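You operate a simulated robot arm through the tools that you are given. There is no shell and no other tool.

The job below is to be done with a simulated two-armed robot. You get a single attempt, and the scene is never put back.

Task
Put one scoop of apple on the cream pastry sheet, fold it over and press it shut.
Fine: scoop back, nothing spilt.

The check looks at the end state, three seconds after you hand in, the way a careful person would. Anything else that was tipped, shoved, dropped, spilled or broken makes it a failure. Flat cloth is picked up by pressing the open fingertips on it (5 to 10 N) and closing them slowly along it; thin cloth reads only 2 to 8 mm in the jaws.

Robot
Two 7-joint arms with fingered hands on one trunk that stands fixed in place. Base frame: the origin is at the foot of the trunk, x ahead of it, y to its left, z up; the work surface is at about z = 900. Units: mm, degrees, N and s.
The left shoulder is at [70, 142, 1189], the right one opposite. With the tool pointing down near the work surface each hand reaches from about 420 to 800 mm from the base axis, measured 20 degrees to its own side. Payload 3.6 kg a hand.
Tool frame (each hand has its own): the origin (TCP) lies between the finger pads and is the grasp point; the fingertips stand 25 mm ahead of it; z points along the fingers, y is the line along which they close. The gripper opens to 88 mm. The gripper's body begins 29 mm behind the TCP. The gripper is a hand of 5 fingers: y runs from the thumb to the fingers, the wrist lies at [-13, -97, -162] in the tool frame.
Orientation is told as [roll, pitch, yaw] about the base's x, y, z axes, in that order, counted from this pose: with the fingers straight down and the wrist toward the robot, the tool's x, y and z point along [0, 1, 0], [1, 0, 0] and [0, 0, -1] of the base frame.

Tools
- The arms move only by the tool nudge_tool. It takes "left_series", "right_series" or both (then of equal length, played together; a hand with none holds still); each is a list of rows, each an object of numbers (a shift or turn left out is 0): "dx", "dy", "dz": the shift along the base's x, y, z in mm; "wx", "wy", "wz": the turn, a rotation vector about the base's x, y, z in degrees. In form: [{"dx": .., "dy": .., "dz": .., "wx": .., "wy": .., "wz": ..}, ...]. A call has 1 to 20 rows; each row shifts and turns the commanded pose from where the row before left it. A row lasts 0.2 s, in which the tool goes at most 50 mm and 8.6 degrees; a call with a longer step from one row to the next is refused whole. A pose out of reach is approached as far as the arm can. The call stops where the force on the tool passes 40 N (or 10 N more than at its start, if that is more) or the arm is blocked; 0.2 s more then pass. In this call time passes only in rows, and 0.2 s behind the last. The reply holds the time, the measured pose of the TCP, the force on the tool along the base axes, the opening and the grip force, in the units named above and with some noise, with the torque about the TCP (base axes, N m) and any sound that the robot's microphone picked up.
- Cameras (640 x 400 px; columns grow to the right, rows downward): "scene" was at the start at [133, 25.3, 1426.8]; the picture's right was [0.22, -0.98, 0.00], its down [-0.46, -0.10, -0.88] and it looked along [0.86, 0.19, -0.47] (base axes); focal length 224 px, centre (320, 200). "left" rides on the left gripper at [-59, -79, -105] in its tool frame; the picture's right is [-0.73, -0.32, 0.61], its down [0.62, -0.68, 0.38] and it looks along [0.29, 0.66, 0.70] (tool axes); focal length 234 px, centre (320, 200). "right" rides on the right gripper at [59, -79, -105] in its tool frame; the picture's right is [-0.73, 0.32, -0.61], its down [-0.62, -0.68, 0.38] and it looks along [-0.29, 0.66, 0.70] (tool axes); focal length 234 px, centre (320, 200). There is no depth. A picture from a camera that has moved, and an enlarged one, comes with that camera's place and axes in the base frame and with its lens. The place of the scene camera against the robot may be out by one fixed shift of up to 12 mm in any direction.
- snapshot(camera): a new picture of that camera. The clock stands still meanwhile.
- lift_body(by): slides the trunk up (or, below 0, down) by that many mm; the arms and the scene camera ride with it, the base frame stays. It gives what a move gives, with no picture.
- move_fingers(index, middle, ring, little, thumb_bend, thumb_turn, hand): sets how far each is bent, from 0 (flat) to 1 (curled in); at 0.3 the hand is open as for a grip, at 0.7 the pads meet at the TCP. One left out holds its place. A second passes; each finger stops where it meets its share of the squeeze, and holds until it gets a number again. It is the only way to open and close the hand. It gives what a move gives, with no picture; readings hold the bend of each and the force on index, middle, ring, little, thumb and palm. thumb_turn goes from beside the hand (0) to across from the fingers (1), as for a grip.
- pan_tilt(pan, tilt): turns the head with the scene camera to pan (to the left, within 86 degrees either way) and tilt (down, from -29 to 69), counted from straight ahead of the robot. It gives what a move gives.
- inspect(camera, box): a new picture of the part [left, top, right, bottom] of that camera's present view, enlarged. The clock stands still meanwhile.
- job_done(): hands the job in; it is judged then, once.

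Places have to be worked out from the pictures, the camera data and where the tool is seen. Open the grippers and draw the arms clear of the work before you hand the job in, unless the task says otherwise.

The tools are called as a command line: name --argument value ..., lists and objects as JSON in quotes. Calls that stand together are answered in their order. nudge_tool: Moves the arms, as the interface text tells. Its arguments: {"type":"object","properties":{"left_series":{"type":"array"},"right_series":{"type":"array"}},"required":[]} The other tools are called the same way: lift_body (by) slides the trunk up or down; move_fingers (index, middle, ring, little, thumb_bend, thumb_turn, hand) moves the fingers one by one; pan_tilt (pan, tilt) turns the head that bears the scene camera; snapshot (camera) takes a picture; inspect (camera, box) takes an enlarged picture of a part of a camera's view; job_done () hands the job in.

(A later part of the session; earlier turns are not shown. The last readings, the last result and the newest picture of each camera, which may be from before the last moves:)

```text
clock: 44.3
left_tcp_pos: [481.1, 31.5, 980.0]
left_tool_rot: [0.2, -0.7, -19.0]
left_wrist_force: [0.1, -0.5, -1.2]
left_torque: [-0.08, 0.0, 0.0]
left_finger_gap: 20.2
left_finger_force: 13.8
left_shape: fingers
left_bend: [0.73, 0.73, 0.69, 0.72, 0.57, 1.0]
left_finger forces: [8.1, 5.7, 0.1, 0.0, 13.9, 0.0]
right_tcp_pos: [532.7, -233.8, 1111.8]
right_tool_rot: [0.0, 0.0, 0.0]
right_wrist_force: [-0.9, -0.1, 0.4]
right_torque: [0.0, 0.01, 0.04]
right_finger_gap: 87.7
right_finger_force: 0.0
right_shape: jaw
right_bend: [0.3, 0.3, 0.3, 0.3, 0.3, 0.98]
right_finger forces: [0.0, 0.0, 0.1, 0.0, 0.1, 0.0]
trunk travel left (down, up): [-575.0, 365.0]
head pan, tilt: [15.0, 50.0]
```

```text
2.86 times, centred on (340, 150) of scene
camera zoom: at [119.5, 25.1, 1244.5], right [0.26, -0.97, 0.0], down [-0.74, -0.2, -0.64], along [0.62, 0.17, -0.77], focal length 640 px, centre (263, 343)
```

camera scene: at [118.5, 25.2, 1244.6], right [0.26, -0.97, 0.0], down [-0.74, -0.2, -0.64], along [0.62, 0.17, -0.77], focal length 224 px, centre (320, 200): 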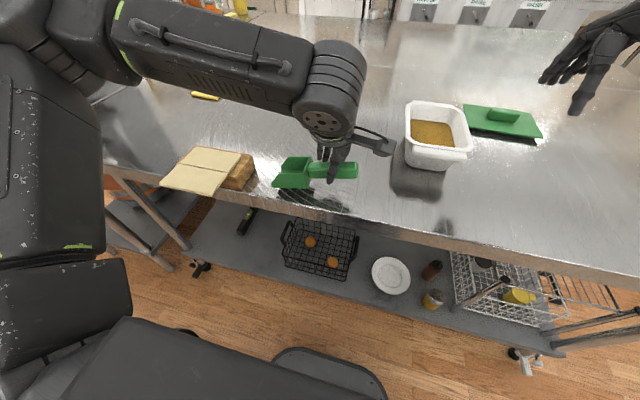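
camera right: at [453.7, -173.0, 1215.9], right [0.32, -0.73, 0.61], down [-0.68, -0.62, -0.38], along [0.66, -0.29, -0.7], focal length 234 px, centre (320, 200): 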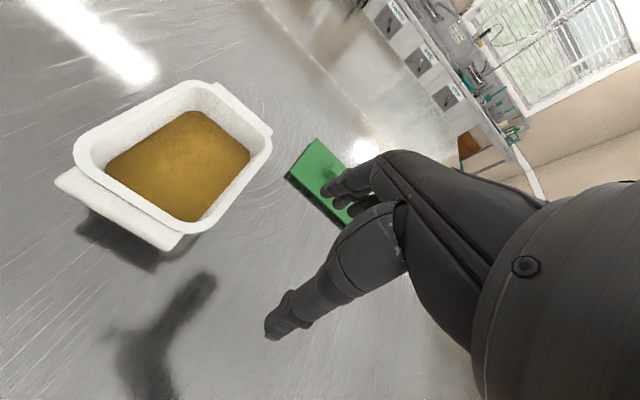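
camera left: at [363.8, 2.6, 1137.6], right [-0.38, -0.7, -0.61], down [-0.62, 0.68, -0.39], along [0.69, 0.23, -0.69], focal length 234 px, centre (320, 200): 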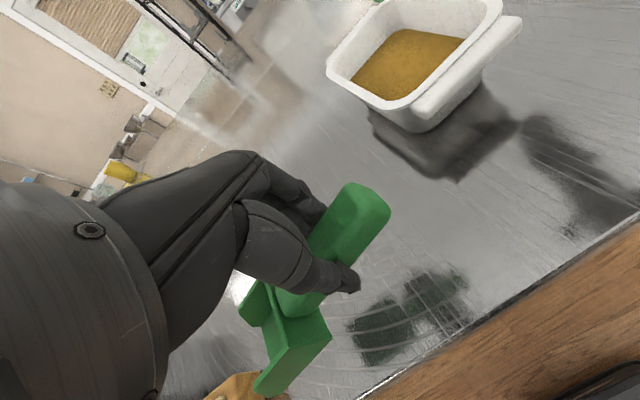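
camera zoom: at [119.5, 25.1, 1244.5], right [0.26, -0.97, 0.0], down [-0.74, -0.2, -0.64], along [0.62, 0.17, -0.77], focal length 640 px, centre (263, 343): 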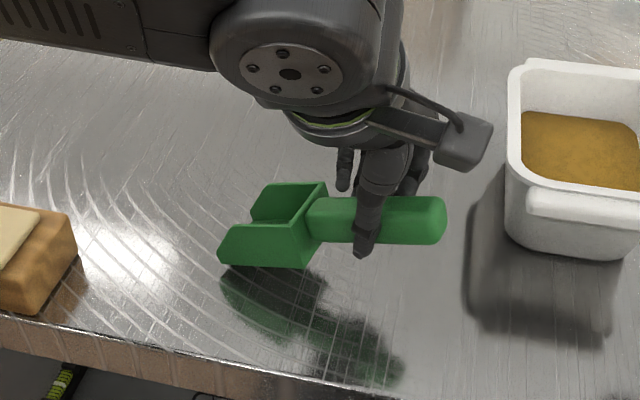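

That pose was reached without hitting a limit. I probe further to the right, then start lowering.

nudge_tool --left_series '[{"dy": -10, "dx": 2}, {"dy": -10, "dx": 2}, {"dy": -10, "dx": 2}]'

nudge_tool --left_series '[{"dz": -10}, {"dz": -8}, {"dz": -5}, {"dz": -5}]'

inspect --camera "scene" --box '[290, 100, 400, 210]'

```text
clock: 45.1
left_tcp_pos: [480.0, 30.7, 979.5]
left_tool_rot: [0.2, -0.7, -18.9]
left_wrist_force: [0.3, 0.5, -1.3]
left_torque: [-0.07, 0.0, 0.01]
left_finger_gap: 20.0
left_finger_force: 13.3
left_shape: fingers
left_bend: [0.73, 0.73, 0.69, 0.72, 0.57, 1.0]
left_finger forces: [8.1, 5.5, 0.2, 0.0, 13.9, 0.1]
left hand out of reach, approached as far as the arm can: row 1, 2, 3
right_tcp_pos: [532.2, -231.7, 1111.8]
right_tool_rot: [0.0, 0.0, 0.0]
right_wrist_force: [0.4, -0.6, -0.7]
right_torque: [0.02, 0.03, 0.04]
right_finger_gap: 87.7
right_finger_force: 0.0
right_shape: jaw
right_bend: [0.3, 0.3, 0.3, 0.3, 0.3, 0.98]
right_finger forces: [0.1, 0.0, 0.0, 0.0, 0.0, 0.1]
trunk travel left (down, up): [-575.0, 365.0]
head pan, tilt: [15.0, 50.0]
```

```text
clock: 46.1
left_tcp_pos: [480.2, 31.1, 951.6]
left_tool_rot: [0.3, -0.6, -18.9]
left_wrist_force: [0.0, 0.3, 0.1]
left_torque: [0.07, 0.05, 0.04]
left_finger_gap: 20.4
left_finger_force: 14.9
left_shape: fingers
left_bend: [0.73, 0.73, 0.69, 0.72, 0.57, 1.0]
left_finger forces: [7.2, 6.7, 0.0, 0.9, 14.8, 0.0]
right_tcp_pos: [533.4, -233.1, 1112.0]
right_tool_rot: [0.0, 0.0, -0.1]
right_wrist_force: [0.1, -0.5, -0.4]
right_torque: [0.0, 0.0, 0.0]
right_finger_gap: 87.8
right_finger_force: 0.0
right_shape: jaw
right_bend: [0.3, 0.3, 0.3, 0.3, 0.3, 0.98]
right_finger forces: [0.1, 0.1, 0.0, 0.0, 0.1, 0.0]
trunk travel left (down, up): [-575.0, 365.0]
head pan, tilt: [15.0, 50.0]
```

```text
3.64 times, centred on (345, 155) of scene
camera zoom: at [118.7, 24.9, 1244.6], right [0.26, -0.97, 0.0], down [-0.74, -0.2, -0.64], along [0.62, 0.17, -0.77], focal length 815 px, centre (229, 364)
```

zoom: 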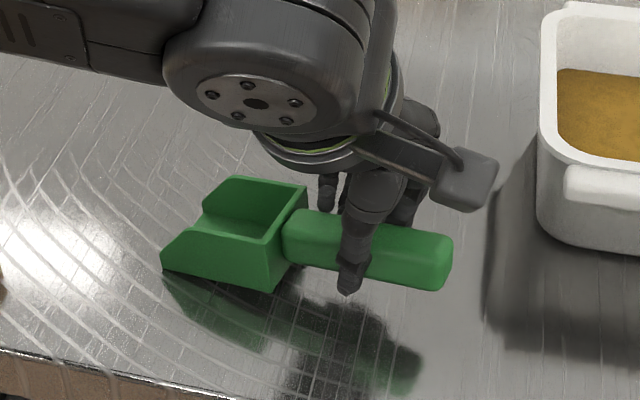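

The bowl's front edge is touching the table (weight is off the wrist). I keep lowering in small steps so the scoop rotates level in the grip.

nudge_tool --left_series '[{"dz": -4}, {"dz": -4}, {"dz": -3}, {"dz": -2}]'

inspect --camera "scene" --box '[290, 100, 400, 210]'

```text
clock: 47.1
left_tcp_pos: [480.0, 32.2, 938.8]
left_tool_rot: [0.2, -0.7, -18.9]
left_wrist_force: [0.7, -0.8, 1.2]
left_torque: [0.15, 0.03, 0.03]
left_finger_gap: 20.8
left_finger_force: 14.6
left_shape: fingers
left_bend: [0.73, 0.73, 0.69, 0.72, 0.57, 1.0]
left_finger forces: [6.7, 7.4, 0.0, 0.7, 14.8, 0.0]
right_tcp_pos: [531.9, -233.1, 1112.6]
right_tool_rot: [0.0, 0.0, -0.1]
right_wrist_force: [-0.2, -0.3, -0.3]
right_torque: [0.02, 0.0, 0.02]
right_finger_gap: 87.7
right_finger_force: 0.0
right_shape: jaw
right_bend: [0.3, 0.3, 0.3, 0.3, 0.3, 0.98]
right_finger forces: [0.0, 0.0, 0.0, 0.0, 0.0, 0.1]
trunk travel left (down, up): [-575.0, 365.0]
head pan, tilt: [15.0, 50.0]
```

```text
3.64 times, centred on (345, 155) of scene
camera zoom: at [118.6, 24.9, 1244.6], right [0.26, -0.97, 0.0], down [-0.74, -0.2, -0.64], along [0.62, 0.17, -0.77], focal length 815 px, centre (229, 364)
```

zoom: 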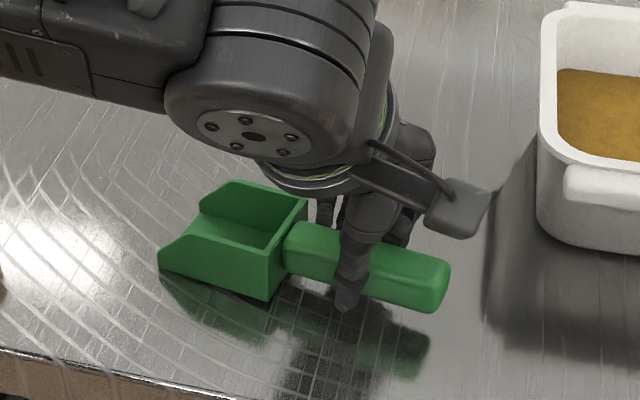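

The scoop now sits level on the table, pointing +y, with its handle along x≈485 from y≈-8 to 78. I open the left hand gently and look.

move_fingers --hand "left" --index 0.52 --middle 0.52 --ring 0.5 --little 0.5 --thumb_bend 0.48

move_fingers --hand "left" --index 0.3 --middle 0.3 --ring 0.3 --little 0.3 --thumb_bend 0.3

nudge_tool --left_series '[{"dz": 10}, {"dz": 15}, {"dz": 25}, {"dz": 25}, {"dz": 25, "dy": 20}, {"dz": 10, "dy": 40}, {"dy": 45}, {"dy": 45}, {"dy": 45}, {"dy": 45}]'

snapshot --camera "scene"

snapshot --camera "left"

```text
clock: 48.1
left_tcp_pos: [480.1, 31.9, 939.7]
left_tool_rot: [0.2, -0.7, -19.0]
left_wrist_force: [0.3, -0.1, -0.1]
left_torque: [0.0, 0.02, 0.0]
left_finger_gap: 41.1
left_finger_force: 0.1
left_shape: fingers
left_bend: [0.52, 0.52, 0.5, 0.5, 0.48, 1.0]
left_finger forces: [0.1, 0.0, 0.0, 0.0, 0.1, 0.0]
right_tcp_pos: [533.4, -233.1, 1112.4]
right_tool_rot: [0.0, 0.0, 0.0]
right_wrist_force: [0.5, -0.3, -0.3]
right_torque: [0.03, 0.0, 0.0]
right_finger_gap: 88.0
right_finger_force: 0.0
right_shape: jaw
right_bend: [0.3, 0.3, 0.3, 0.3, 0.3, 0.98]
right_finger forces: [0.0, 0.0, 0.0, 0.1, 0.1, 0.0]
trunk travel left (down, up): [-575.0, 365.0]
head pan, tilt: [15.0, 50.0]
```

```text
clock: 49.1
left_tcp_pos: [480.0, 29.9, 939.4]
left_tool_rot: [0.3, -0.7, -18.9]
left_wrist_force: [-0.1, 0.5, 0.4]
left_torque: [-0.01, -0.01, 0.02]
left_finger_gap: 84.4
left_finger_force: 0.0
left_shape: fingers
left_bend: [0.3, 0.3, 0.3, 0.3, 0.3, 0.98]
left_finger forces: [0.1, 0.1, 0.0, 0.0, 0.0, 0.0]
right_tcp_pos: [532.1, -232.7, 1112.7]
right_tool_rot: [0.0, 0.0, 0.0]
right_wrist_force: [-1.2, 1.3, -0.4]
right_torque: [0.0, -0.01, 0.0]
right_finger_gap: 87.7
right_finger_force: 0.0
right_shape: jaw
right_bend: [0.3, 0.3, 0.3, 0.3, 0.3, 0.98]
right_finger forces: [0.0, 0.1, 0.1, 0.0, 0.1, 0.0]
trunk travel left (down, up): [-575.0, 365.0]
head pan, tilt: [15.0, 50.0]
```

```text
clock: 51.3
left_tcp_pos: [479.0, 271.9, 1047.0]
left_tool_rot: [0.2, -0.8, -19.0]
left_wrist_force: [-0.4, 0.0, -0.3]
left_torque: [0.03, 0.01, -0.06]
left_finger_gap: 84.5
left_finger_force: 0.0
left_shape: fingers
left_bend: [0.3, 0.3, 0.3, 0.3, 0.3, 0.98]
left_finger forces: [0.1, 0.1, 0.0, 0.0, 0.0, 0.0]
right_tcp_pos: [532.7, -230.8, 1112.1]
right_tool_rot: [-0.1, 0.0, 0.0]
right_wrist_force: [-0.4, 0.5, 0.6]
right_torque: [-0.01, 0.02, 0.0]
right_finger_gap: 87.6
right_finger_force: 0.0
right_shape: jaw
right_bend: [0.3, 0.3, 0.3, 0.3, 0.3, 0.98]
right_finger forces: [0.0, 0.0, 0.0, 0.0, 0.1, 0.1]
trunk travel left (down, up): [-575.0, 365.0]
head pan, tilt: [15.0, 50.0]
```

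```text
taken
camera scene: at [118.1, 26.6, 1244.6], right [0.26, -0.97, 0.0], down [-0.74, -0.2, -0.64], along [0.62, 0.17, -0.77], focal length 224 px, centre (320, 200)
```

scene: 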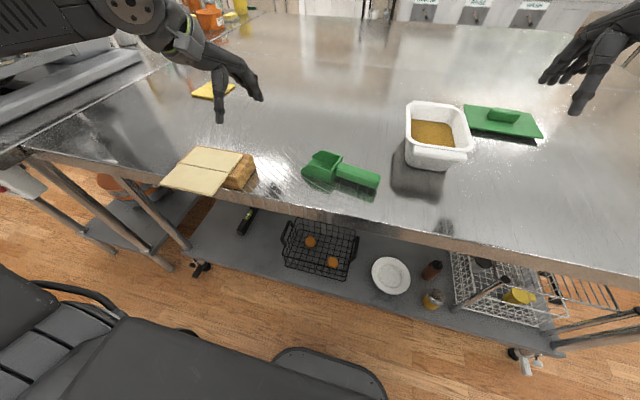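

```text
taken
camera left: at [383.9, 244.3, 1152.0], right [-0.53, -0.58, -0.61], down [-0.44, 0.81, -0.39], along [0.72, 0.06, -0.69], focal length 234 px, centre (320, 200)
```

left: 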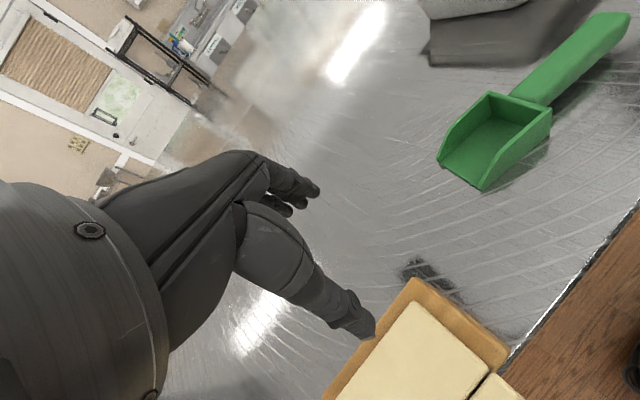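

The left hand is clear and the pastry is untouched. I measure where the scoop now lies.

inspect --camera "scene" --box '[290, 130, 400, 210]'

inspect --camera "left" --box '[430, 0, 640, 200]'

inspect --camera "scene" --box '[150, 130, 270, 210]'

```text
5.00 times, centred on (345, 170) of scene
camera zoom: at [118.1, 26.6, 1244.6], right [0.26, -0.97, 0.0], down [-0.74, -0.2, -0.64], along [0.62, 0.17, -0.77], focal length 1121 px, centre (195, 350)
```

zoom: 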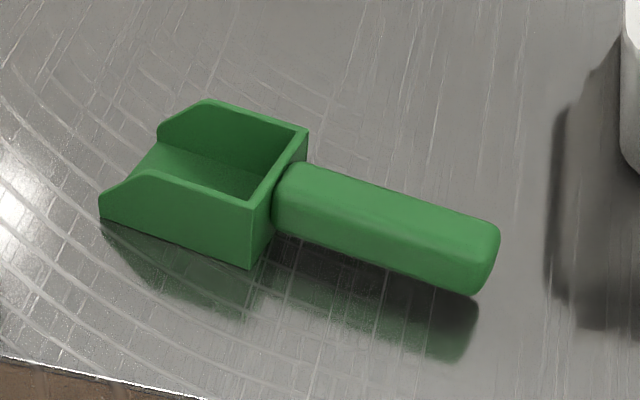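

```text
2.00 times, centred on (535, 100) of left
camera zoom: at [383.9, 244.3, 1152.0], right [-0.53, -0.58, -0.61], down [-0.44, 0.81, -0.39], along [0.72, 0.06, -0.69], focal length 468 px, centre (-110, 400)
```

zoom: 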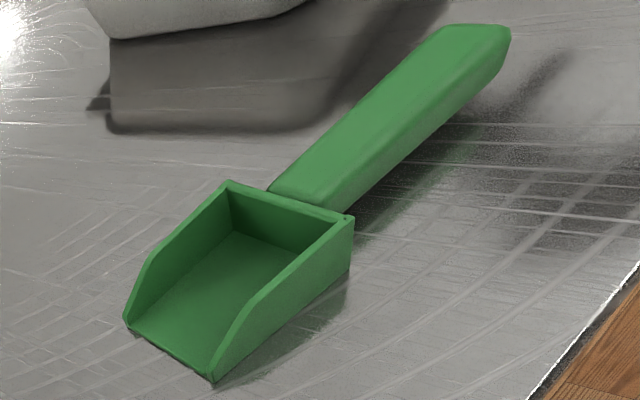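

```text
5.00 times, centred on (210, 170) of scene
camera zoom: at [118.1, 26.6, 1244.6], right [0.26, -0.97, 0.0], down [-0.74, -0.2, -0.64], along [0.62, 0.17, -0.77], focal length 1121 px, centre (870, 350)
```

zoom: 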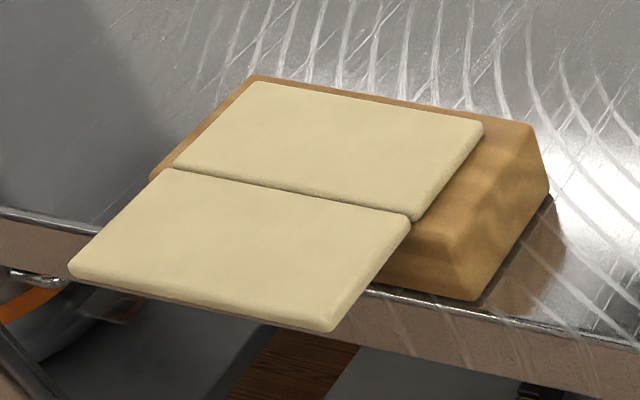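

The scoop lies at yaw ≈80°, rear wall centre ≈(478, 81), bowl centre ≈(484, 113). Gripping the bowl by its side walls from above puts the load right under the hand, so I will use that with the left: first to shift the empty scoop toward the right hand, later to carry it loaded. I move over the bowl.

nudge_tool --left_series '[{"dy": -35, "wz": 3}, {"dy": -40, "wz": 3}, {"dy": -40, "wz": 3}, {"dx": 3, "dy": -30}, {"dx": 2, "dy": -13, "dz": -10}, {"dz": -20}, {"dz": -20}]'

inspect --camera "scene" --box '[280, 90, 400, 200]'

snapshot --camera "left"

```text
clock: 52.9
left_tcp_pos: [485.1, 113.3, 998.1]
left_tool_rot: [0.1, -0.7, -10.0]
left_wrist_force: [0.5, 0.7, 0.0]
left_torque: [-0.01, 0.04, 0.0]
left_finger_gap: 84.6
left_finger_force: 0.1
left_shape: fingers
left_bend: [0.3, 0.3, 0.3, 0.3, 0.3, 0.98]
left_finger forces: [0.0, 0.0, 0.0, 0.0, 0.0, 0.0]
right_tcp_pos: [533.2, -232.2, 1113.5]
right_tool_rot: [0.0, -0.1, 0.0]
right_wrist_force: [-0.1, 0.1, 0.3]
right_torque: [0.05, 0.01, 0.02]
right_finger_gap: 88.1
right_finger_force: 0.1
right_shape: jaw
right_bend: [0.3, 0.3, 0.3, 0.3, 0.3, 0.98]
right_finger forces: [0.1, 0.1, 0.0, 0.0, 0.1, 0.0]
trunk travel left (down, up): [-575.0, 365.0]
head pan, tilt: [15.0, 50.0]
```

```text
3.64 times, centred on (340, 145) of scene
camera zoom: at [119.1, 25.3, 1244.5], right [0.26, -0.97, 0.0], down [-0.74, -0.2, -0.64], along [0.62, 0.17, -0.77], focal length 815 px, centre (247, 400)
```

zoom: 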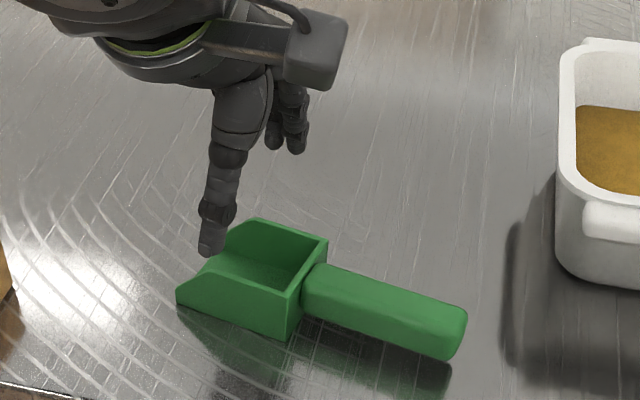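

```text
taken
camera left: at [395.3, 70.2, 1102.5], right [-0.44, -0.66, -0.61], down [-0.56, 0.73, -0.39], along [0.71, 0.17, -0.69], focal length 234 px, centre (320, 200)
```

left: 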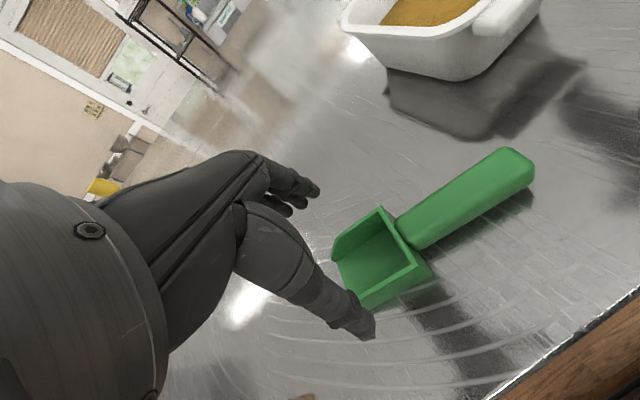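

The hand is above the bowl. I zoom in to check the bowl sits centred between thumb and fingers before descending.

inspect --camera "left" --box '[280, 130, 560, 340]'

```text
1.90 times, centred on (420, 235) of left
camera zoom: at [395.3, 70.2, 1102.5], right [-0.44, -0.66, -0.61], down [-0.56, 0.73, -0.39], along [0.71, 0.17, -0.69], focal length 446 px, centre (130, 133)
```

zoom: 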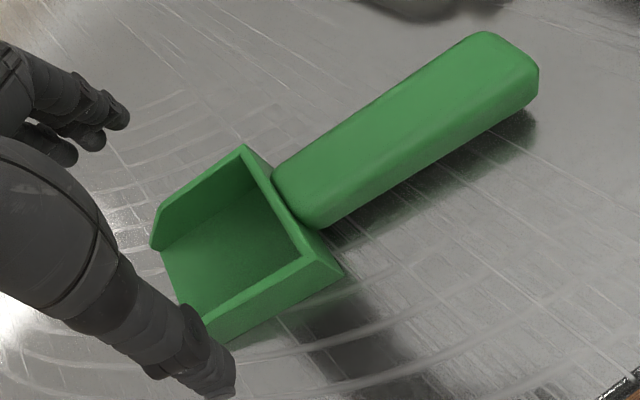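

The bowl's rear wall is at (503.6, 75)–(451.5, 86), so its centre (484, 113) matches the TCP. I descend to about z 933.

nudge_tool --left_series '[{"dz": -15}, {"dz": -15}, {"dz": -15}, {"dz": -12}, {"dz": -8}]'

inspect --camera "scene" --box '[280, 100, 400, 210]'

inspect --camera "left" --box '[200, 130, 480, 370]'

```text
clock: 54.1
left_tcp_pos: [485.2, 113.3, 933.4]
left_tool_rot: [0.0, -0.7, -9.8]
left_wrist_force: [-0.2, 0.2, 0.2]
left_torque: [0.0, 0.04, -0.01]
left_finger_gap: 84.2
left_finger_force: 0.1
left_shape: fingers
left_bend: [0.3, 0.3, 0.3, 0.3, 0.3, 0.98]
left_finger forces: [0.0, 0.1, 0.0, 0.0, 0.0, 0.0]
right_tcp_pos: [532.3, -231.5, 1112.3]
right_tool_rot: [0.0, 0.0, -0.1]
right_wrist_force: [0.5, -0.3, 0.1]
right_torque: [0.02, -0.01, -0.02]
right_finger_gap: 87.8
right_finger_force: 0.0
right_shape: jaw
right_bend: [0.3, 0.3, 0.3, 0.3, 0.3, 0.98]
right_finger forces: [0.0, 0.0, 0.0, 0.1, 0.0, 0.0]
trunk travel left (down, up): [-575.0, 365.0]
head pan, tilt: [15.0, 50.0]
```

```text
3.64 times, centred on (340, 155) of scene
camera zoom: at [118.7, 25.1, 1244.6], right [0.26, -0.97, 0.0], down [-0.74, -0.2, -0.64], along [0.62, 0.17, -0.77], focal length 815 px, centre (247, 364)
```

zoom: 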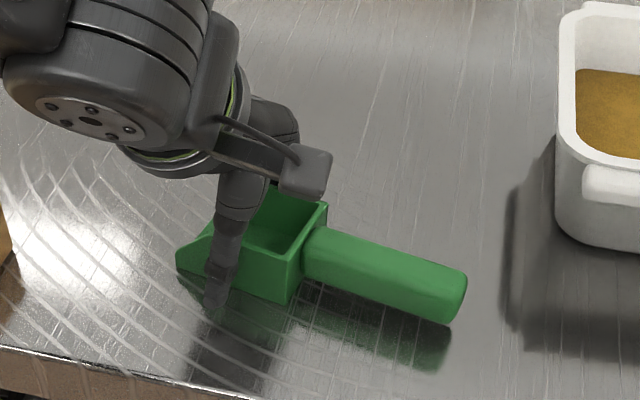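

```text
1.67 times, centred on (340, 250) of left
camera zoom: at [395.2, 69.7, 1038.5], right [-0.44, -0.66, -0.61], down [-0.56, 0.73, -0.39], along [0.71, 0.17, -0.69], focal length 390 px, centre (287, 117)
```

zoom: 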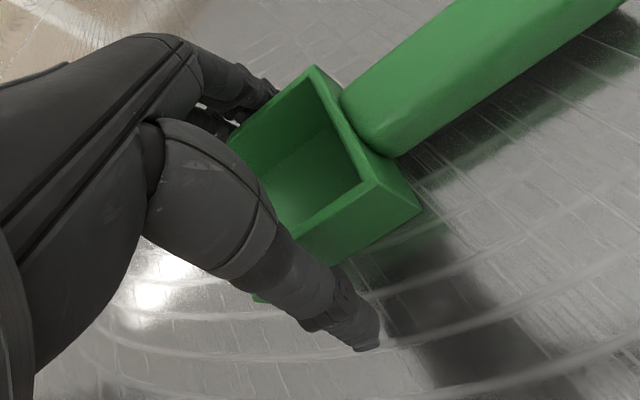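

The bowl is between thumb and fingers. I close on its side walls, leading with index, middle and thumb.

move_fingers --hand "left" --index 0.45 --middle 0.45 --ring 0.45 --little 0.45 --thumb_bend 0.45

move_fingers --hand "left" --index 0.6 --middle 0.6 --ring 0.48 --little 0.48 --thumb_bend 0.6

inspect --camera "scene" --box '[280, 100, 400, 210]'

inspect --camera "left" --box '[200, 130, 480, 370]'

```text
clock: 55.1
left_tcp_pos: [484.7, 113.4, 934.2]
left_tool_rot: [0.2, -0.7, -10.0]
left_wrist_force: [0.8, 0.4, 0.9]
left_torque: [0.01, 0.0, -0.03]
left_finger_gap: 59.0
left_finger_force: 2.7
left_shape: fingers
left_bend: [0.42, 0.44, 0.44, 0.45, 0.42, 0.99]
left_finger forces: [2.7, 0.5, 0.5, 0.0, 2.9, 0.1]
right_tcp_pos: [533.0, -232.3, 1111.7]
right_tool_rot: [-0.1, 0.0, 0.1]
right_wrist_force: [-0.3, -0.2, 0.9]
right_torque: [0.0, 0.0, -0.02]
right_finger_gap: 87.9
right_finger_force: 0.1
right_shape: jaw
right_bend: [0.3, 0.3, 0.3, 0.3, 0.3, 0.98]
right_finger forces: [0.1, 0.0, 0.0, 0.1, 0.1, 0.1]
trunk travel left (down, up): [-575.0, 365.0]
head pan, tilt: [15.0, 50.0]
```

```text
clock: 56.1
left_tcp_pos: [483.4, 113.6, 934.8]
left_tool_rot: [0.2, -0.7, -9.9]
left_wrist_force: [1.4, -0.5, 3.7]
left_torque: [0.01, -0.16, 0.03]
left_finger_gap: 53.6
left_finger_force: 18.5
left_shape: fingers
left_bend: [0.46, 0.5, 0.47, 0.48, 0.46, 0.99]
left_finger forces: [11.1, 7.4, 0.8, 0.0, 18.0, 0.0]
right_tcp_pos: [531.9, -231.8, 1112.3]
right_tool_rot: [0.0, 0.0, 0.0]
right_wrist_force: [-0.1, 0.5, 0.3]
right_torque: [0.01, 0.04, -0.01]
right_finger_gap: 87.9
right_finger_force: 0.1
right_shape: jaw
right_bend: [0.3, 0.3, 0.3, 0.3, 0.3, 0.98]
right_finger forces: [0.0, 0.1, 0.0, 0.1, 0.1, 0.0]
trunk travel left (down, up): [-575.0, 365.0]
head pan, tilt: [15.0, 50.0]
```

```text
3.64 times, centred on (340, 155) of scene
camera zoom: at [118.5, 25.0, 1244.6], right [0.26, -0.97, 0.0], down [-0.74, -0.2, -0.64], along [0.62, 0.17, -0.77], focal length 815 px, centre (247, 364)
```

zoom: 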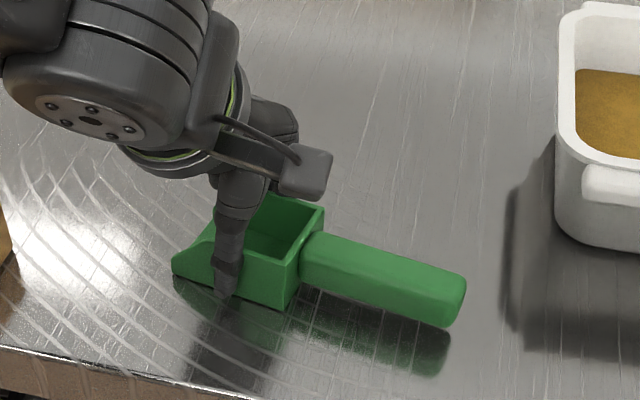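

```text
1.67 times, centred on (340, 250) of left
camera zoom: at [395.0, 69.6, 1038.7], right [-0.44, -0.66, -0.61], down [-0.56, 0.73, -0.39], along [0.71, 0.17, -0.69], focal length 390 px, centre (287, 117)
```

zoom: 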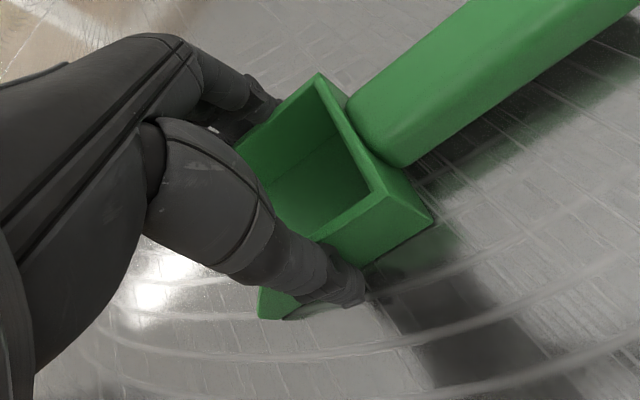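

The grip on the bowl is firm at 18 N and well aligned. I lift it 20 mm and carry it right to y≈60 while squaring it to +y.

nudge_tool --left_series '[{"dz": 10}, {"dz": 12}, {"dy": -10, "wz": 2}, {"dy": -10, "wz": 2}, {"dy": -10, "wz": 2}, {"dy": -10, "wz": 2}, {"dy": -10}, {"dy": -4}]'

inspect --camera "scene" --box '[290, 90, 430, 200]'

snapshot --camera "left"

```text
clock: 57.9
left_tcp_pos: [484.7, 60.2, 955.5]
left_tool_rot: [0.3, -0.7, -1.8]
left_wrist_force: [-0.1, -0.3, -1.8]
left_torque: [0.02, -0.05, 0.0]
left_finger_gap: 53.4
left_finger_force: 18.2
left_shape: fingers
left_bend: [0.47, 0.51, 0.47, 0.48, 0.46, 0.99]
left_finger forces: [10.6, 7.0, 0.6, 0.0, 18.3, 0.1]
right_tcp_pos: [534.1, -231.8, 1112.7]
right_tool_rot: [0.1, 0.0, 0.0]
right_wrist_force: [-0.8, 0.4, -0.1]
right_torque: [0.02, 0.02, -0.02]
right_finger_gap: 87.6
right_finger_force: 0.1
right_shape: jaw
right_bend: [0.3, 0.3, 0.3, 0.3, 0.3, 0.98]
right_finger forces: [0.1, 0.0, 0.1, 0.1, 0.1, 0.0]
trunk travel left (down, up): [-575.0, 365.0]
head pan, tilt: [15.0, 50.0]
```

```text
3.64 times, centred on (360, 145) of scene
camera zoom: at [118.9, 25.1, 1244.5], right [0.26, -0.97, 0.0], down [-0.74, -0.2, -0.64], along [0.62, 0.17, -0.77], focal length 815 px, centre (174, 400)
```

zoom: 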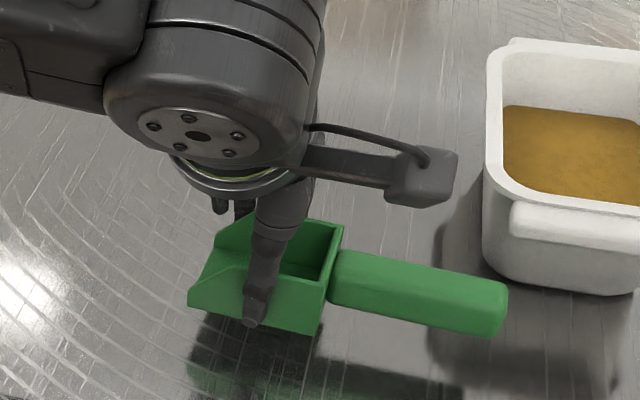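

```text
taken
camera left: at [402.5, 4.3, 1060.1], right [-0.34, -0.71, -0.61], down [-0.66, 0.65, -0.39], along [0.67, 0.27, -0.69], focal length 234 px, centre (320, 200)
```

left: 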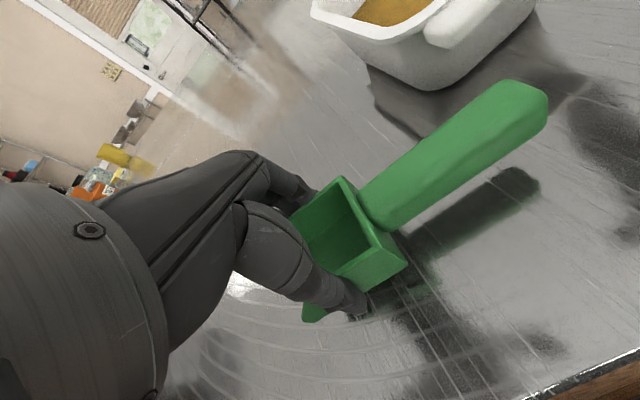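

The scoop hangs level and steady at (485, 60). I set it down here and withdraw the left hand up and to the left.

nudge_tool --left_series '[{"dz": -10}, {"dz": -6}, {"dz": -4}]'

move_fingers --hand "left" --index 0.42 --middle 0.42 --ring 0.4 --little 0.4 --thumb_bend 0.42

move_fingers --hand "left" --index 0.3 --middle 0.3 --ring 0.3 --little 0.3 --thumb_bend 0.3

nudge_tool --left_series '[{"dz": 10}, {"dz": 20}, {"dz": 25}, {"dz": 30}, {"dz": 30, "dy": 20}, {"dz": 30, "dy": 40}, {"dz": 30, "dy": 45}, {"dy": 45}, {"dy": 45}, {"dy": 45}, {"dy": 45}]'

snapshot --camera "scene"

snapshot --camera "right"

```text
clock: 58.7
left_tcp_pos: [484.3, 59.3, 937.1]
left_tool_rot: [0.1, -0.7, -2.0]
left_wrist_force: [0.4, -0.5, -2.0]
left_torque: [-0.01, 0.01, -0.01]
left_finger_gap: 53.5
left_finger_force: 18.0
left_shape: fingers
left_bend: [0.47, 0.51, 0.47, 0.48, 0.46, 0.99]
left_finger forces: [10.6, 6.8, 0.7, 0.1, 18.4, 0.0]
right_tcp_pos: [533.9, -233.0, 1112.4]
right_tool_rot: [0.0, 0.0, 0.0]
right_wrist_force: [-0.4, 0.3, 0.4]
right_torque: [-0.03, 0.0, -0.02]
right_finger_gap: 87.7
right_finger_force: 0.1
right_shape: jaw
right_bend: [0.3, 0.3, 0.3, 0.3, 0.3, 0.98]
right_finger forces: [0.0, 0.1, 0.0, 0.0, 0.0, 0.1]
trunk travel left (down, up): [-575.0, 365.0]
head pan, tilt: [15.0, 50.0]
```

```text
clock: 59.7
left_tcp_pos: [485.6, 60.5, 936.2]
left_tool_rot: [0.3, -0.7, -2.0]
left_wrist_force: [-1.2, -0.1, -1.0]
left_torque: [-0.04, 0.03, 0.03]
left_finger_gap: 61.0
left_finger_force: 0.6
left_shape: fingers
left_bend: [0.41, 0.42, 0.4, 0.4, 0.41, 0.99]
left_finger forces: [0.9, 0.1, 0.0, 0.0, 0.8, 0.0]
right_tcp_pos: [532.4, -232.1, 1112.6]
right_tool_rot: [0.0, 0.0, 0.1]
right_wrist_force: [-0.7, -0.1, 0.0]
right_torque: [0.0, 0.0, -0.02]
right_finger_gap: 87.6
right_finger_force: 0.1
right_shape: jaw
right_bend: [0.3, 0.3, 0.3, 0.3, 0.3, 0.98]
right_finger forces: [0.1, 0.1, 0.0, 0.0, 0.0, 0.0]
trunk travel left (down, up): [-575.0, 365.0]
head pan, tilt: [15.0, 50.0]
```

```text
clock: 60.7
left_tcp_pos: [484.0, 58.9, 936.2]
left_tool_rot: [0.2, -0.8, -2.0]
left_wrist_force: [-0.4, -0.3, 0.4]
left_torque: [0.0, 0.01, 0.03]
left_finger_gap: 84.5
left_finger_force: 0.1
left_shape: fingers
left_bend: [0.3, 0.3, 0.3, 0.3, 0.3, 0.98]
left_finger forces: [0.0, 0.0, 0.0, 0.0, 0.0, 0.0]
right_tcp_pos: [532.4, -233.5, 1113.3]
right_tool_rot: [0.0, 0.0, 0.0]
right_wrist_force: [0.1, -0.2, -0.3]
right_torque: [-0.01, 0.0, -0.04]
right_finger_gap: 87.5
right_finger_force: 0.0
right_shape: jaw
right_bend: [0.3, 0.3, 0.3, 0.3, 0.3, 0.98]
right_finger forces: [0.0, 0.0, 0.0, 0.0, 0.0, 0.1]
trunk travel left (down, up): [-575.0, 365.0]
head pan, tilt: [15.0, 50.0]
```

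```text
refused: row 7 steps farther than a row can; nothing moved
```

```text
taken
camera scene: at [118.6, 25.1, 1244.6], right [0.26, -0.97, 0.0], down [-0.74, -0.2, -0.64], along [0.62, 0.17, -0.77], focal length 224 px, centre (320, 200)
```

scene: 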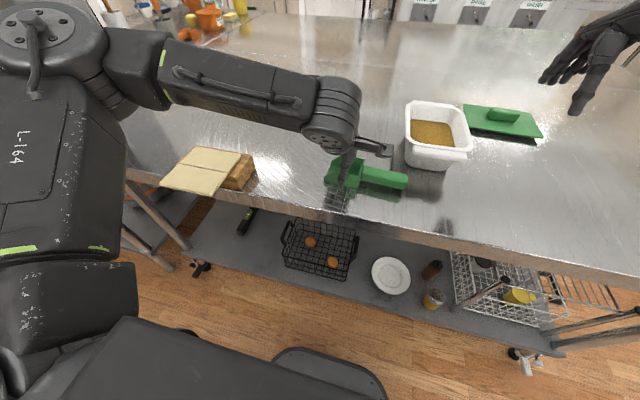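

```text
taken
camera right: at [453.5, -173.7, 1216.1], right [0.32, -0.73, 0.61], down [-0.68, -0.62, -0.38], along [0.66, -0.29, -0.7], focal length 234 px, centre (320, 200)
```

right: 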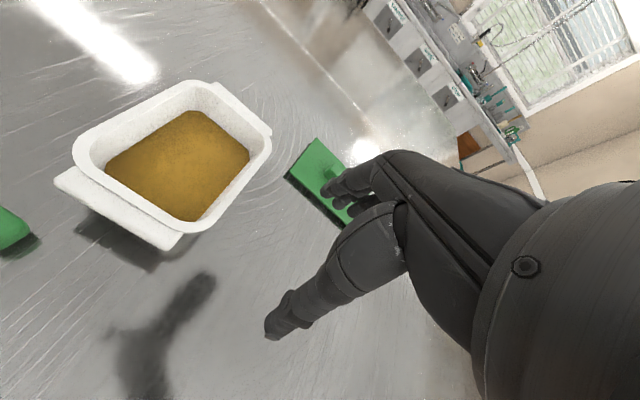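

The scoop is released; the retract call was refused only because one step was too long. I repeat it with shorter steps.

nudge_tool --left_series '[{"dz": 10}, {"dz": 20}, {"dz": 25}, {"dz": 30}, {"dz": 30, "dy": 20}, {"dz": 25, "dy": 40}, {"dz": 15, "dy": 45}, {"dy": 45}, {"dy": 45}, {"dy": 45}, {"dy": 45}]'

inspect --camera "scene" --box '[300, 120, 440, 220]'

snapshot --camera "left"

```text
clock: 63.1
left_tcp_pos: [484.6, 344.5, 1090.4]
left_tool_rot: [0.2, -0.7, -2.0]
left_wrist_force: [0.1, 0.6, -0.2]
left_torque: [0.01, 0.0, -0.02]
left_finger_gap: 84.5
left_finger_force: 0.0
left_shape: fingers
left_bend: [0.3, 0.3, 0.3, 0.3, 0.3, 0.98]
left_finger forces: [0.0, 0.1, 0.1, 0.0, 0.0, 0.0]
right_tcp_pos: [531.7, -230.4, 1113.3]
right_tool_rot: [-0.1, -0.1, 0.0]
right_wrist_force: [-0.5, 0.0, 0.2]
right_torque: [0.01, 0.0, 0.01]
right_finger_gap: 87.7
right_finger_force: 0.1
right_shape: jaw
right_bend: [0.3, 0.3, 0.3, 0.3, 0.3, 0.98]
right_finger forces: [0.0, 0.0, 0.1, 0.1, 0.0, 0.0]
trunk travel left (down, up): [-575.0, 365.0]
head pan, tilt: [15.0, 50.0]
```

```text
4.00 times, centred on (370, 170) of scene
camera zoom: at [118.3, 26.5, 1244.6], right [0.26, -0.97, 0.0], down [-0.74, -0.2, -0.64], along [0.62, 0.17, -0.77], focal length 897 px, centre (120, 320)
```

zoom: 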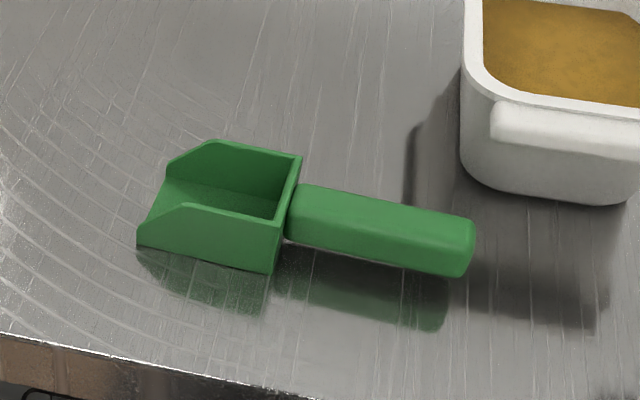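

```text
taken
camera left: at [401.9, 289.6, 1194.7], right [-0.34, -0.71, -0.61], down [-0.65, 0.65, -0.39], along [0.68, 0.27, -0.69], focal length 234 px, centre (320, 200)
```

left: 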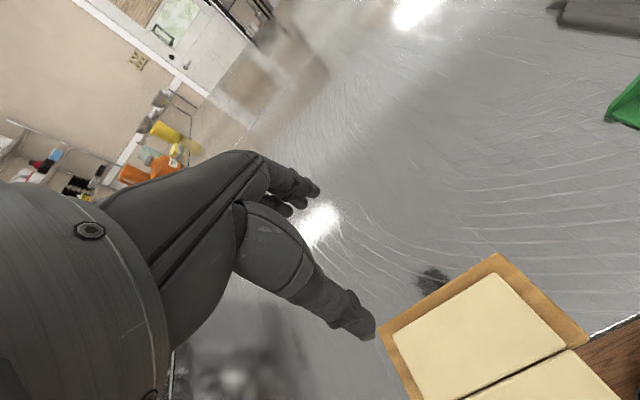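

The scoop now points along yaw 88°, rear wall centre ≈(483.5, 24.5), handle back to y≈-63. I bring the right hand over it, leaning its fingers 15° toward +y to gain reach.

nudge_tool --right_series '[{"wx": 7.5, "dx": -8}, {"wx": 7.5, "dx": -8}, {"dx": -8, "dy": 30, "dz": -5}, {"dx": -8, "dy": 35, "dz": -10}, {"dx": -8, "dy": 35, "dz": -10}, {"dx": -8, "dy": 35, "dz": -10}, {"dx": -2, "dy": 35, "dz": -10}, {"dy": 25, "dz": -10}, {"dy": 13, "dz": -10}]'

snapshot --camera "scene"

snapshot --camera "right"

```text
clock: 65.1
left_tcp_pos: [484.7, 343.5, 1090.5]
left_tool_rot: [0.3, -0.8, -2.0]
left_wrist_force: [-0.2, 0.8, 0.2]
left_torque: [-0.04, -0.01, 0.02]
left_finger_gap: 84.5
left_finger_force: 0.2
left_shape: fingers
left_bend: [0.3, 0.3, 0.3, 0.3, 0.3, 0.98]
left_finger forces: [0.0, 0.0, 0.1, 0.1, 0.0, 0.0]
right_tcp_pos: [482.9, -23.8, 1046.3]
right_tool_rot: [14.9, -0.1, 0.1]
right_wrist_force: [0.7, -0.4, 0.6]
right_torque: [-0.01, 0.0, 0.02]
right_finger_gap: 87.6
right_finger_force: 0.0
right_shape: jaw
right_bend: [0.3, 0.3, 0.3, 0.3, 0.3, 0.98]
right_finger forces: [0.0, 0.0, 0.0, 0.1, 0.0, 0.0]
trunk travel left (down, up): [-575.0, 365.0]
head pan, tilt: [15.0, 50.0]
```

```text
taken
camera scene: at [118.8, 25.4, 1244.5], right [0.26, -0.97, 0.0], down [-0.74, -0.2, -0.64], along [0.62, 0.17, -0.77], focal length 224 px, centre (320, 200)
```

scene: 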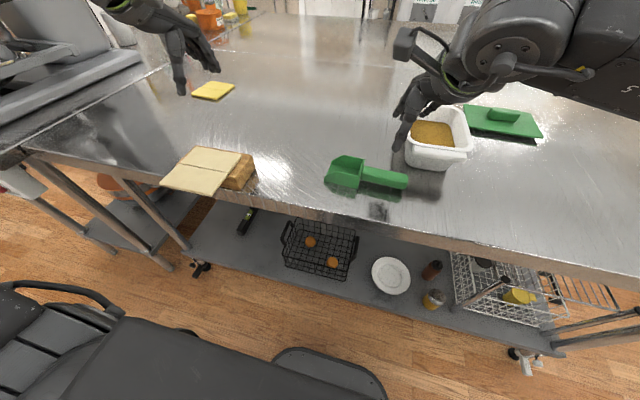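

```text
taken
camera right: at [403.9, 5.2, 1162.6], right [0.32, -0.86, 0.4], down [-0.68, -0.5, -0.53], along [0.66, -0.1, -0.75], focal length 234 px, centre (320, 200)
```

right: 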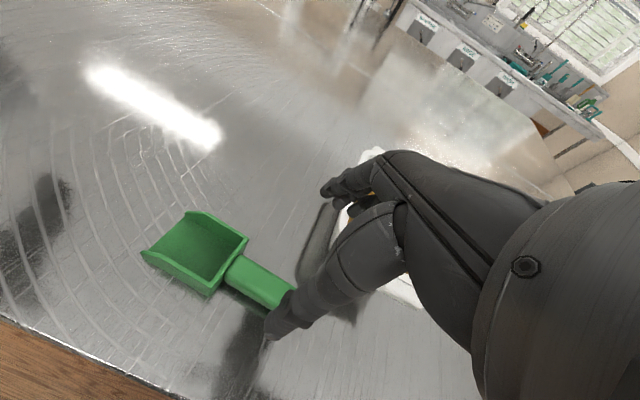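

The right hand reached the tilted pose without trouble, and its camera confirms the rear wall near y 25. I descend toward the handle.

nudge_tool --right_series '[{"dz": -20}, {"dz": -20}, {"dz": -20}, {"dz": -15}]'

inspect --camera "scene" --box '[310, 90, 450, 210]'

snapshot --camera "right"

```text
clock: 66.1
left_tcp_pos: [482.9, 344.7, 1091.6]
left_tool_rot: [0.1, -0.8, -1.9]
left_wrist_force: [1.0, 0.2, 0.1]
left_torque: [0.02, 0.02, 0.0]
left_finger_gap: 84.6
left_finger_force: 0.1
left_shape: fingers
left_bend: [0.3, 0.3, 0.3, 0.3, 0.3, 0.98]
left_finger forces: [0.0, 0.2, 0.0, 0.1, 0.1, 0.0]
right_tcp_pos: [482.0, -23.8, 973.6]
right_tool_rot: [15.0, -0.1, 0.0]
right_wrist_force: [0.4, 1.0, 4.0]
right_torque: [-0.19, -0.16, 0.02]
right_finger_gap: 87.8
right_finger_force: 0.1
right_shape: jaw
right_bend: [0.3, 0.3, 0.3, 0.29, 0.3, 0.98]
right_finger forces: [0.0, 0.0, 0.1, 3.9, 0.1, 0.0]
trunk travel left (down, up): [-575.0, 365.0]
head pan, tilt: [15.0, 50.0]
```

```text
3.33 times, centred on (380, 150) of scene
camera zoom: at [117.8, 25.7, 1244.8], right [0.26, -0.97, 0.0], down [-0.74, -0.2, -0.64], along [0.62, 0.17, -0.77], focal length 747 px, centre (120, 367)
```

zoom: 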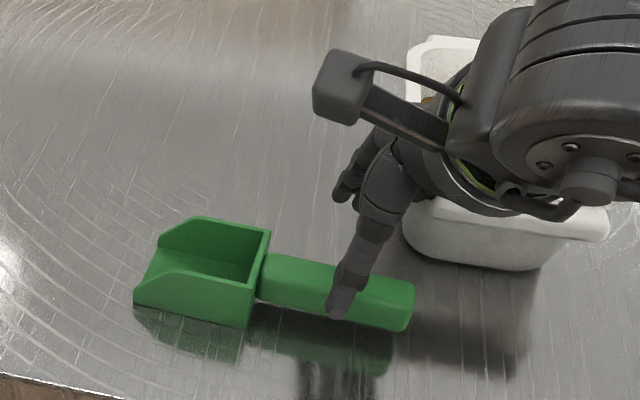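

```text
taken
camera right: at [402.4, 5.6, 1088.5], right [0.32, -0.86, 0.4], down [-0.68, -0.5, -0.53], along [0.66, -0.1, -0.75], focal length 234 px, centre (320, 200)
```

right: 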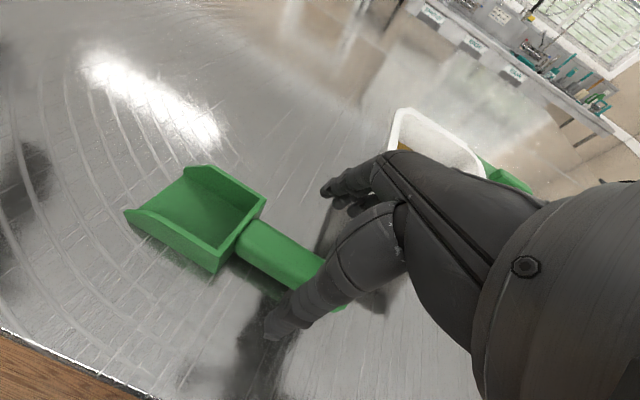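

The right little finger reads 3.9 N: it is touching the tub's near handle. I lift straight up at once.

nudge_tool --right_series '[{"dz": 15}, {"dz": 20}, {"dz": 20}]'

snapshot --camera "scene"

inspect --camera "scene" --box '[380, 70, 560, 200]'

```text
clock: 66.9
left_tcp_pos: [484.8, 343.6, 1090.4]
left_tool_rot: [0.3, -0.8, -1.9]
left_wrist_force: [-0.8, 1.4, -0.4]
left_torque: [0.0, 0.03, 0.01]
left_finger_gap: 84.4
left_finger_force: 0.1
left_shape: fingers
left_bend: [0.3, 0.3, 0.3, 0.3, 0.3, 0.98]
left_finger forces: [0.0, 0.0, 0.0, 0.1, 0.1, 0.0]
right_tcp_pos: [481.2, -24.2, 1027.5]
right_tool_rot: [15.0, 0.1, 0.0]
right_wrist_force: [0.3, 0.2, 0.0]
right_torque: [-0.02, -0.03, 0.03]
right_finger_gap: 87.8
right_finger_force: 0.0
right_shape: jaw
right_bend: [0.3, 0.3, 0.3, 0.3, 0.3, 0.98]
right_finger forces: [0.0, 0.0, 0.0, 0.0, 0.0, 0.0]
trunk travel left (down, up): [-575.0, 365.0]
head pan, tilt: [15.0, 50.0]
```

```text
taken
camera scene: at [118.4, 25.3, 1244.5], right [0.26, -0.97, 0.0], down [-0.74, -0.2, -0.64], along [0.62, 0.17, -0.77], focal length 224 px, centre (320, 200)
```

scene: 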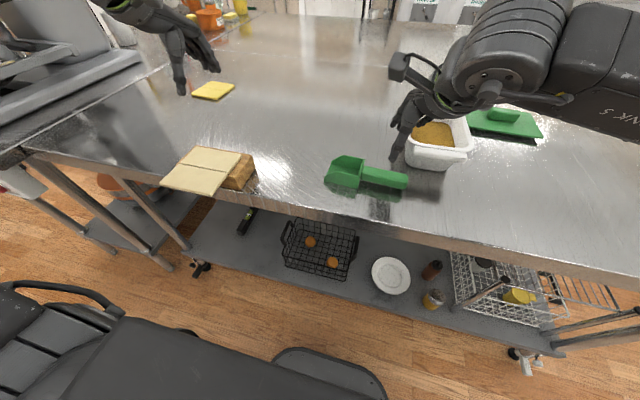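

```text
3.08 times, centred on (470, 135) of scene
camera zoom: at [118.4, 25.3, 1244.5], right [0.26, -0.97, 0.0], down [-0.74, -0.2, -0.64], along [0.62, 0.17, -0.77], focal length 690 px, centre (-142, 400)
```

zoom: 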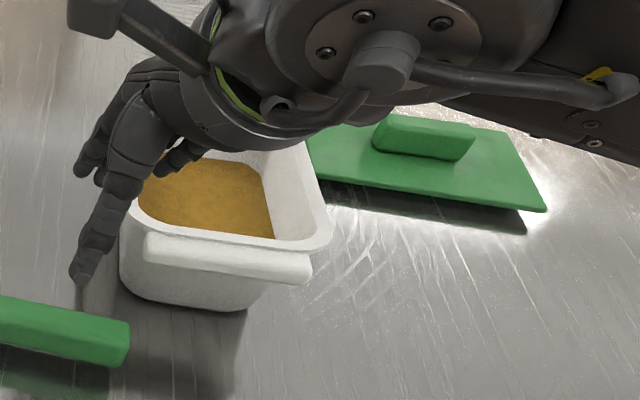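

Force is gone and the tub looks unmoved. The scoop lies too near the tub for the right hand's open fingers, so I retract the right hand and use the left to shift the scoop about 45 mm toward the robot.

nudge_tool --right_series '[{"dz": 25}, {"dz": 25, "dy": -20}, {"dy": -40, "dz": 10}, {"dy": -45}, {"dy": -45}, {"dy": -45}, {"dy": -20, "dx": 10}, {"dx": 10}, {"dx": 0}]' --left_series '[{"dy": -45}, {"dy": -45}, {"dy": -45}, {"dy": -45}, {"dy": -45}, {"dy": -35, "dz": -15}, {"dy": -25, "dz": -25}, {"dz": -30}, {"dz": -25}]'

inspect --camera "scene" --box '[300, 80, 480, 210]'

inspect --camera "left" --box '[220, 120, 560, 360]'

```text
clock: 68.9
left_tcp_pos: [486.3, 59.7, 995.2]
left_tool_rot: [0.2, -0.7, -2.0]
left_wrist_force: [0.8, -1.0, 0.4]
left_torque: [0.01, -0.02, -0.03]
left_finger_gap: 84.5
left_finger_force: 0.1
left_shape: fingers
left_bend: [0.3, 0.3, 0.3, 0.3, 0.3, 0.98]
left_finger forces: [0.0, 0.0, 0.0, 0.1, 0.0, 0.0]
right_tcp_pos: [504.3, -239.5, 1087.0]
right_tool_rot: [15.0, -0.1, -0.1]
right_wrist_force: [0.8, -1.0, 0.0]
right_torque: [0.02, -0.02, 0.01]
right_finger_gap: 87.7
right_finger_force: 0.1
right_shape: jaw
right_bend: [0.3, 0.3, 0.3, 0.3, 0.3, 0.98]
right_finger forces: [0.0, 0.1, 0.1, 0.1, 0.1, 0.0]
trunk travel left (down, up): [-575.0, 365.0]
head pan, tilt: [15.0, 50.0]
```

```text
3.08 times, centred on (390, 145) of scene
camera zoom: at [118.7, 24.8, 1244.6], right [0.26, -0.97, 0.0], down [-0.74, -0.2, -0.64], along [0.62, 0.17, -0.77], focal length 690 px, centre (105, 369)
```

zoom: 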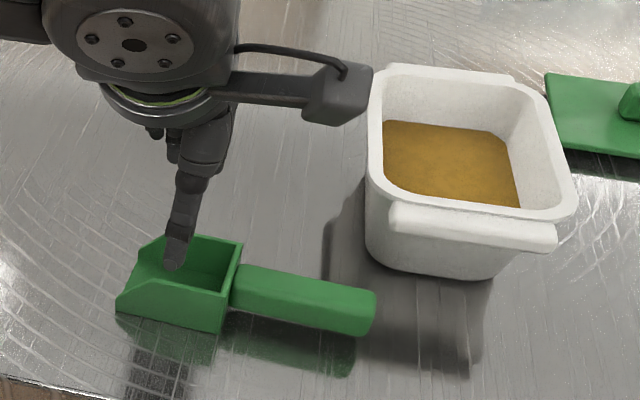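

```text
1.67 times, centred on (390, 240) of left
camera zoom: at [402.5, 3.7, 1099.6], right [-0.34, -0.71, -0.61], down [-0.65, 0.65, -0.39], along [0.68, 0.27, -0.69], focal length 390 px, centre (203, 133)
```

zoom: 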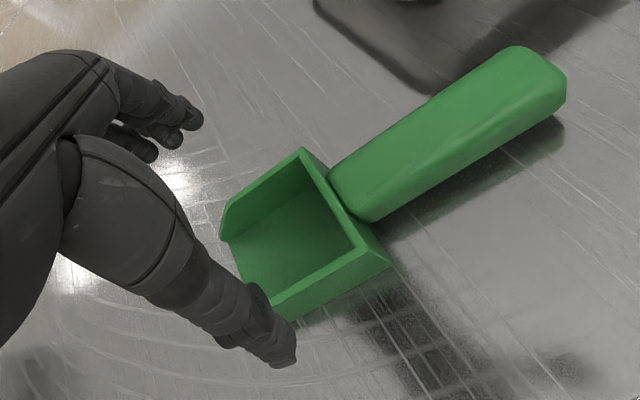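

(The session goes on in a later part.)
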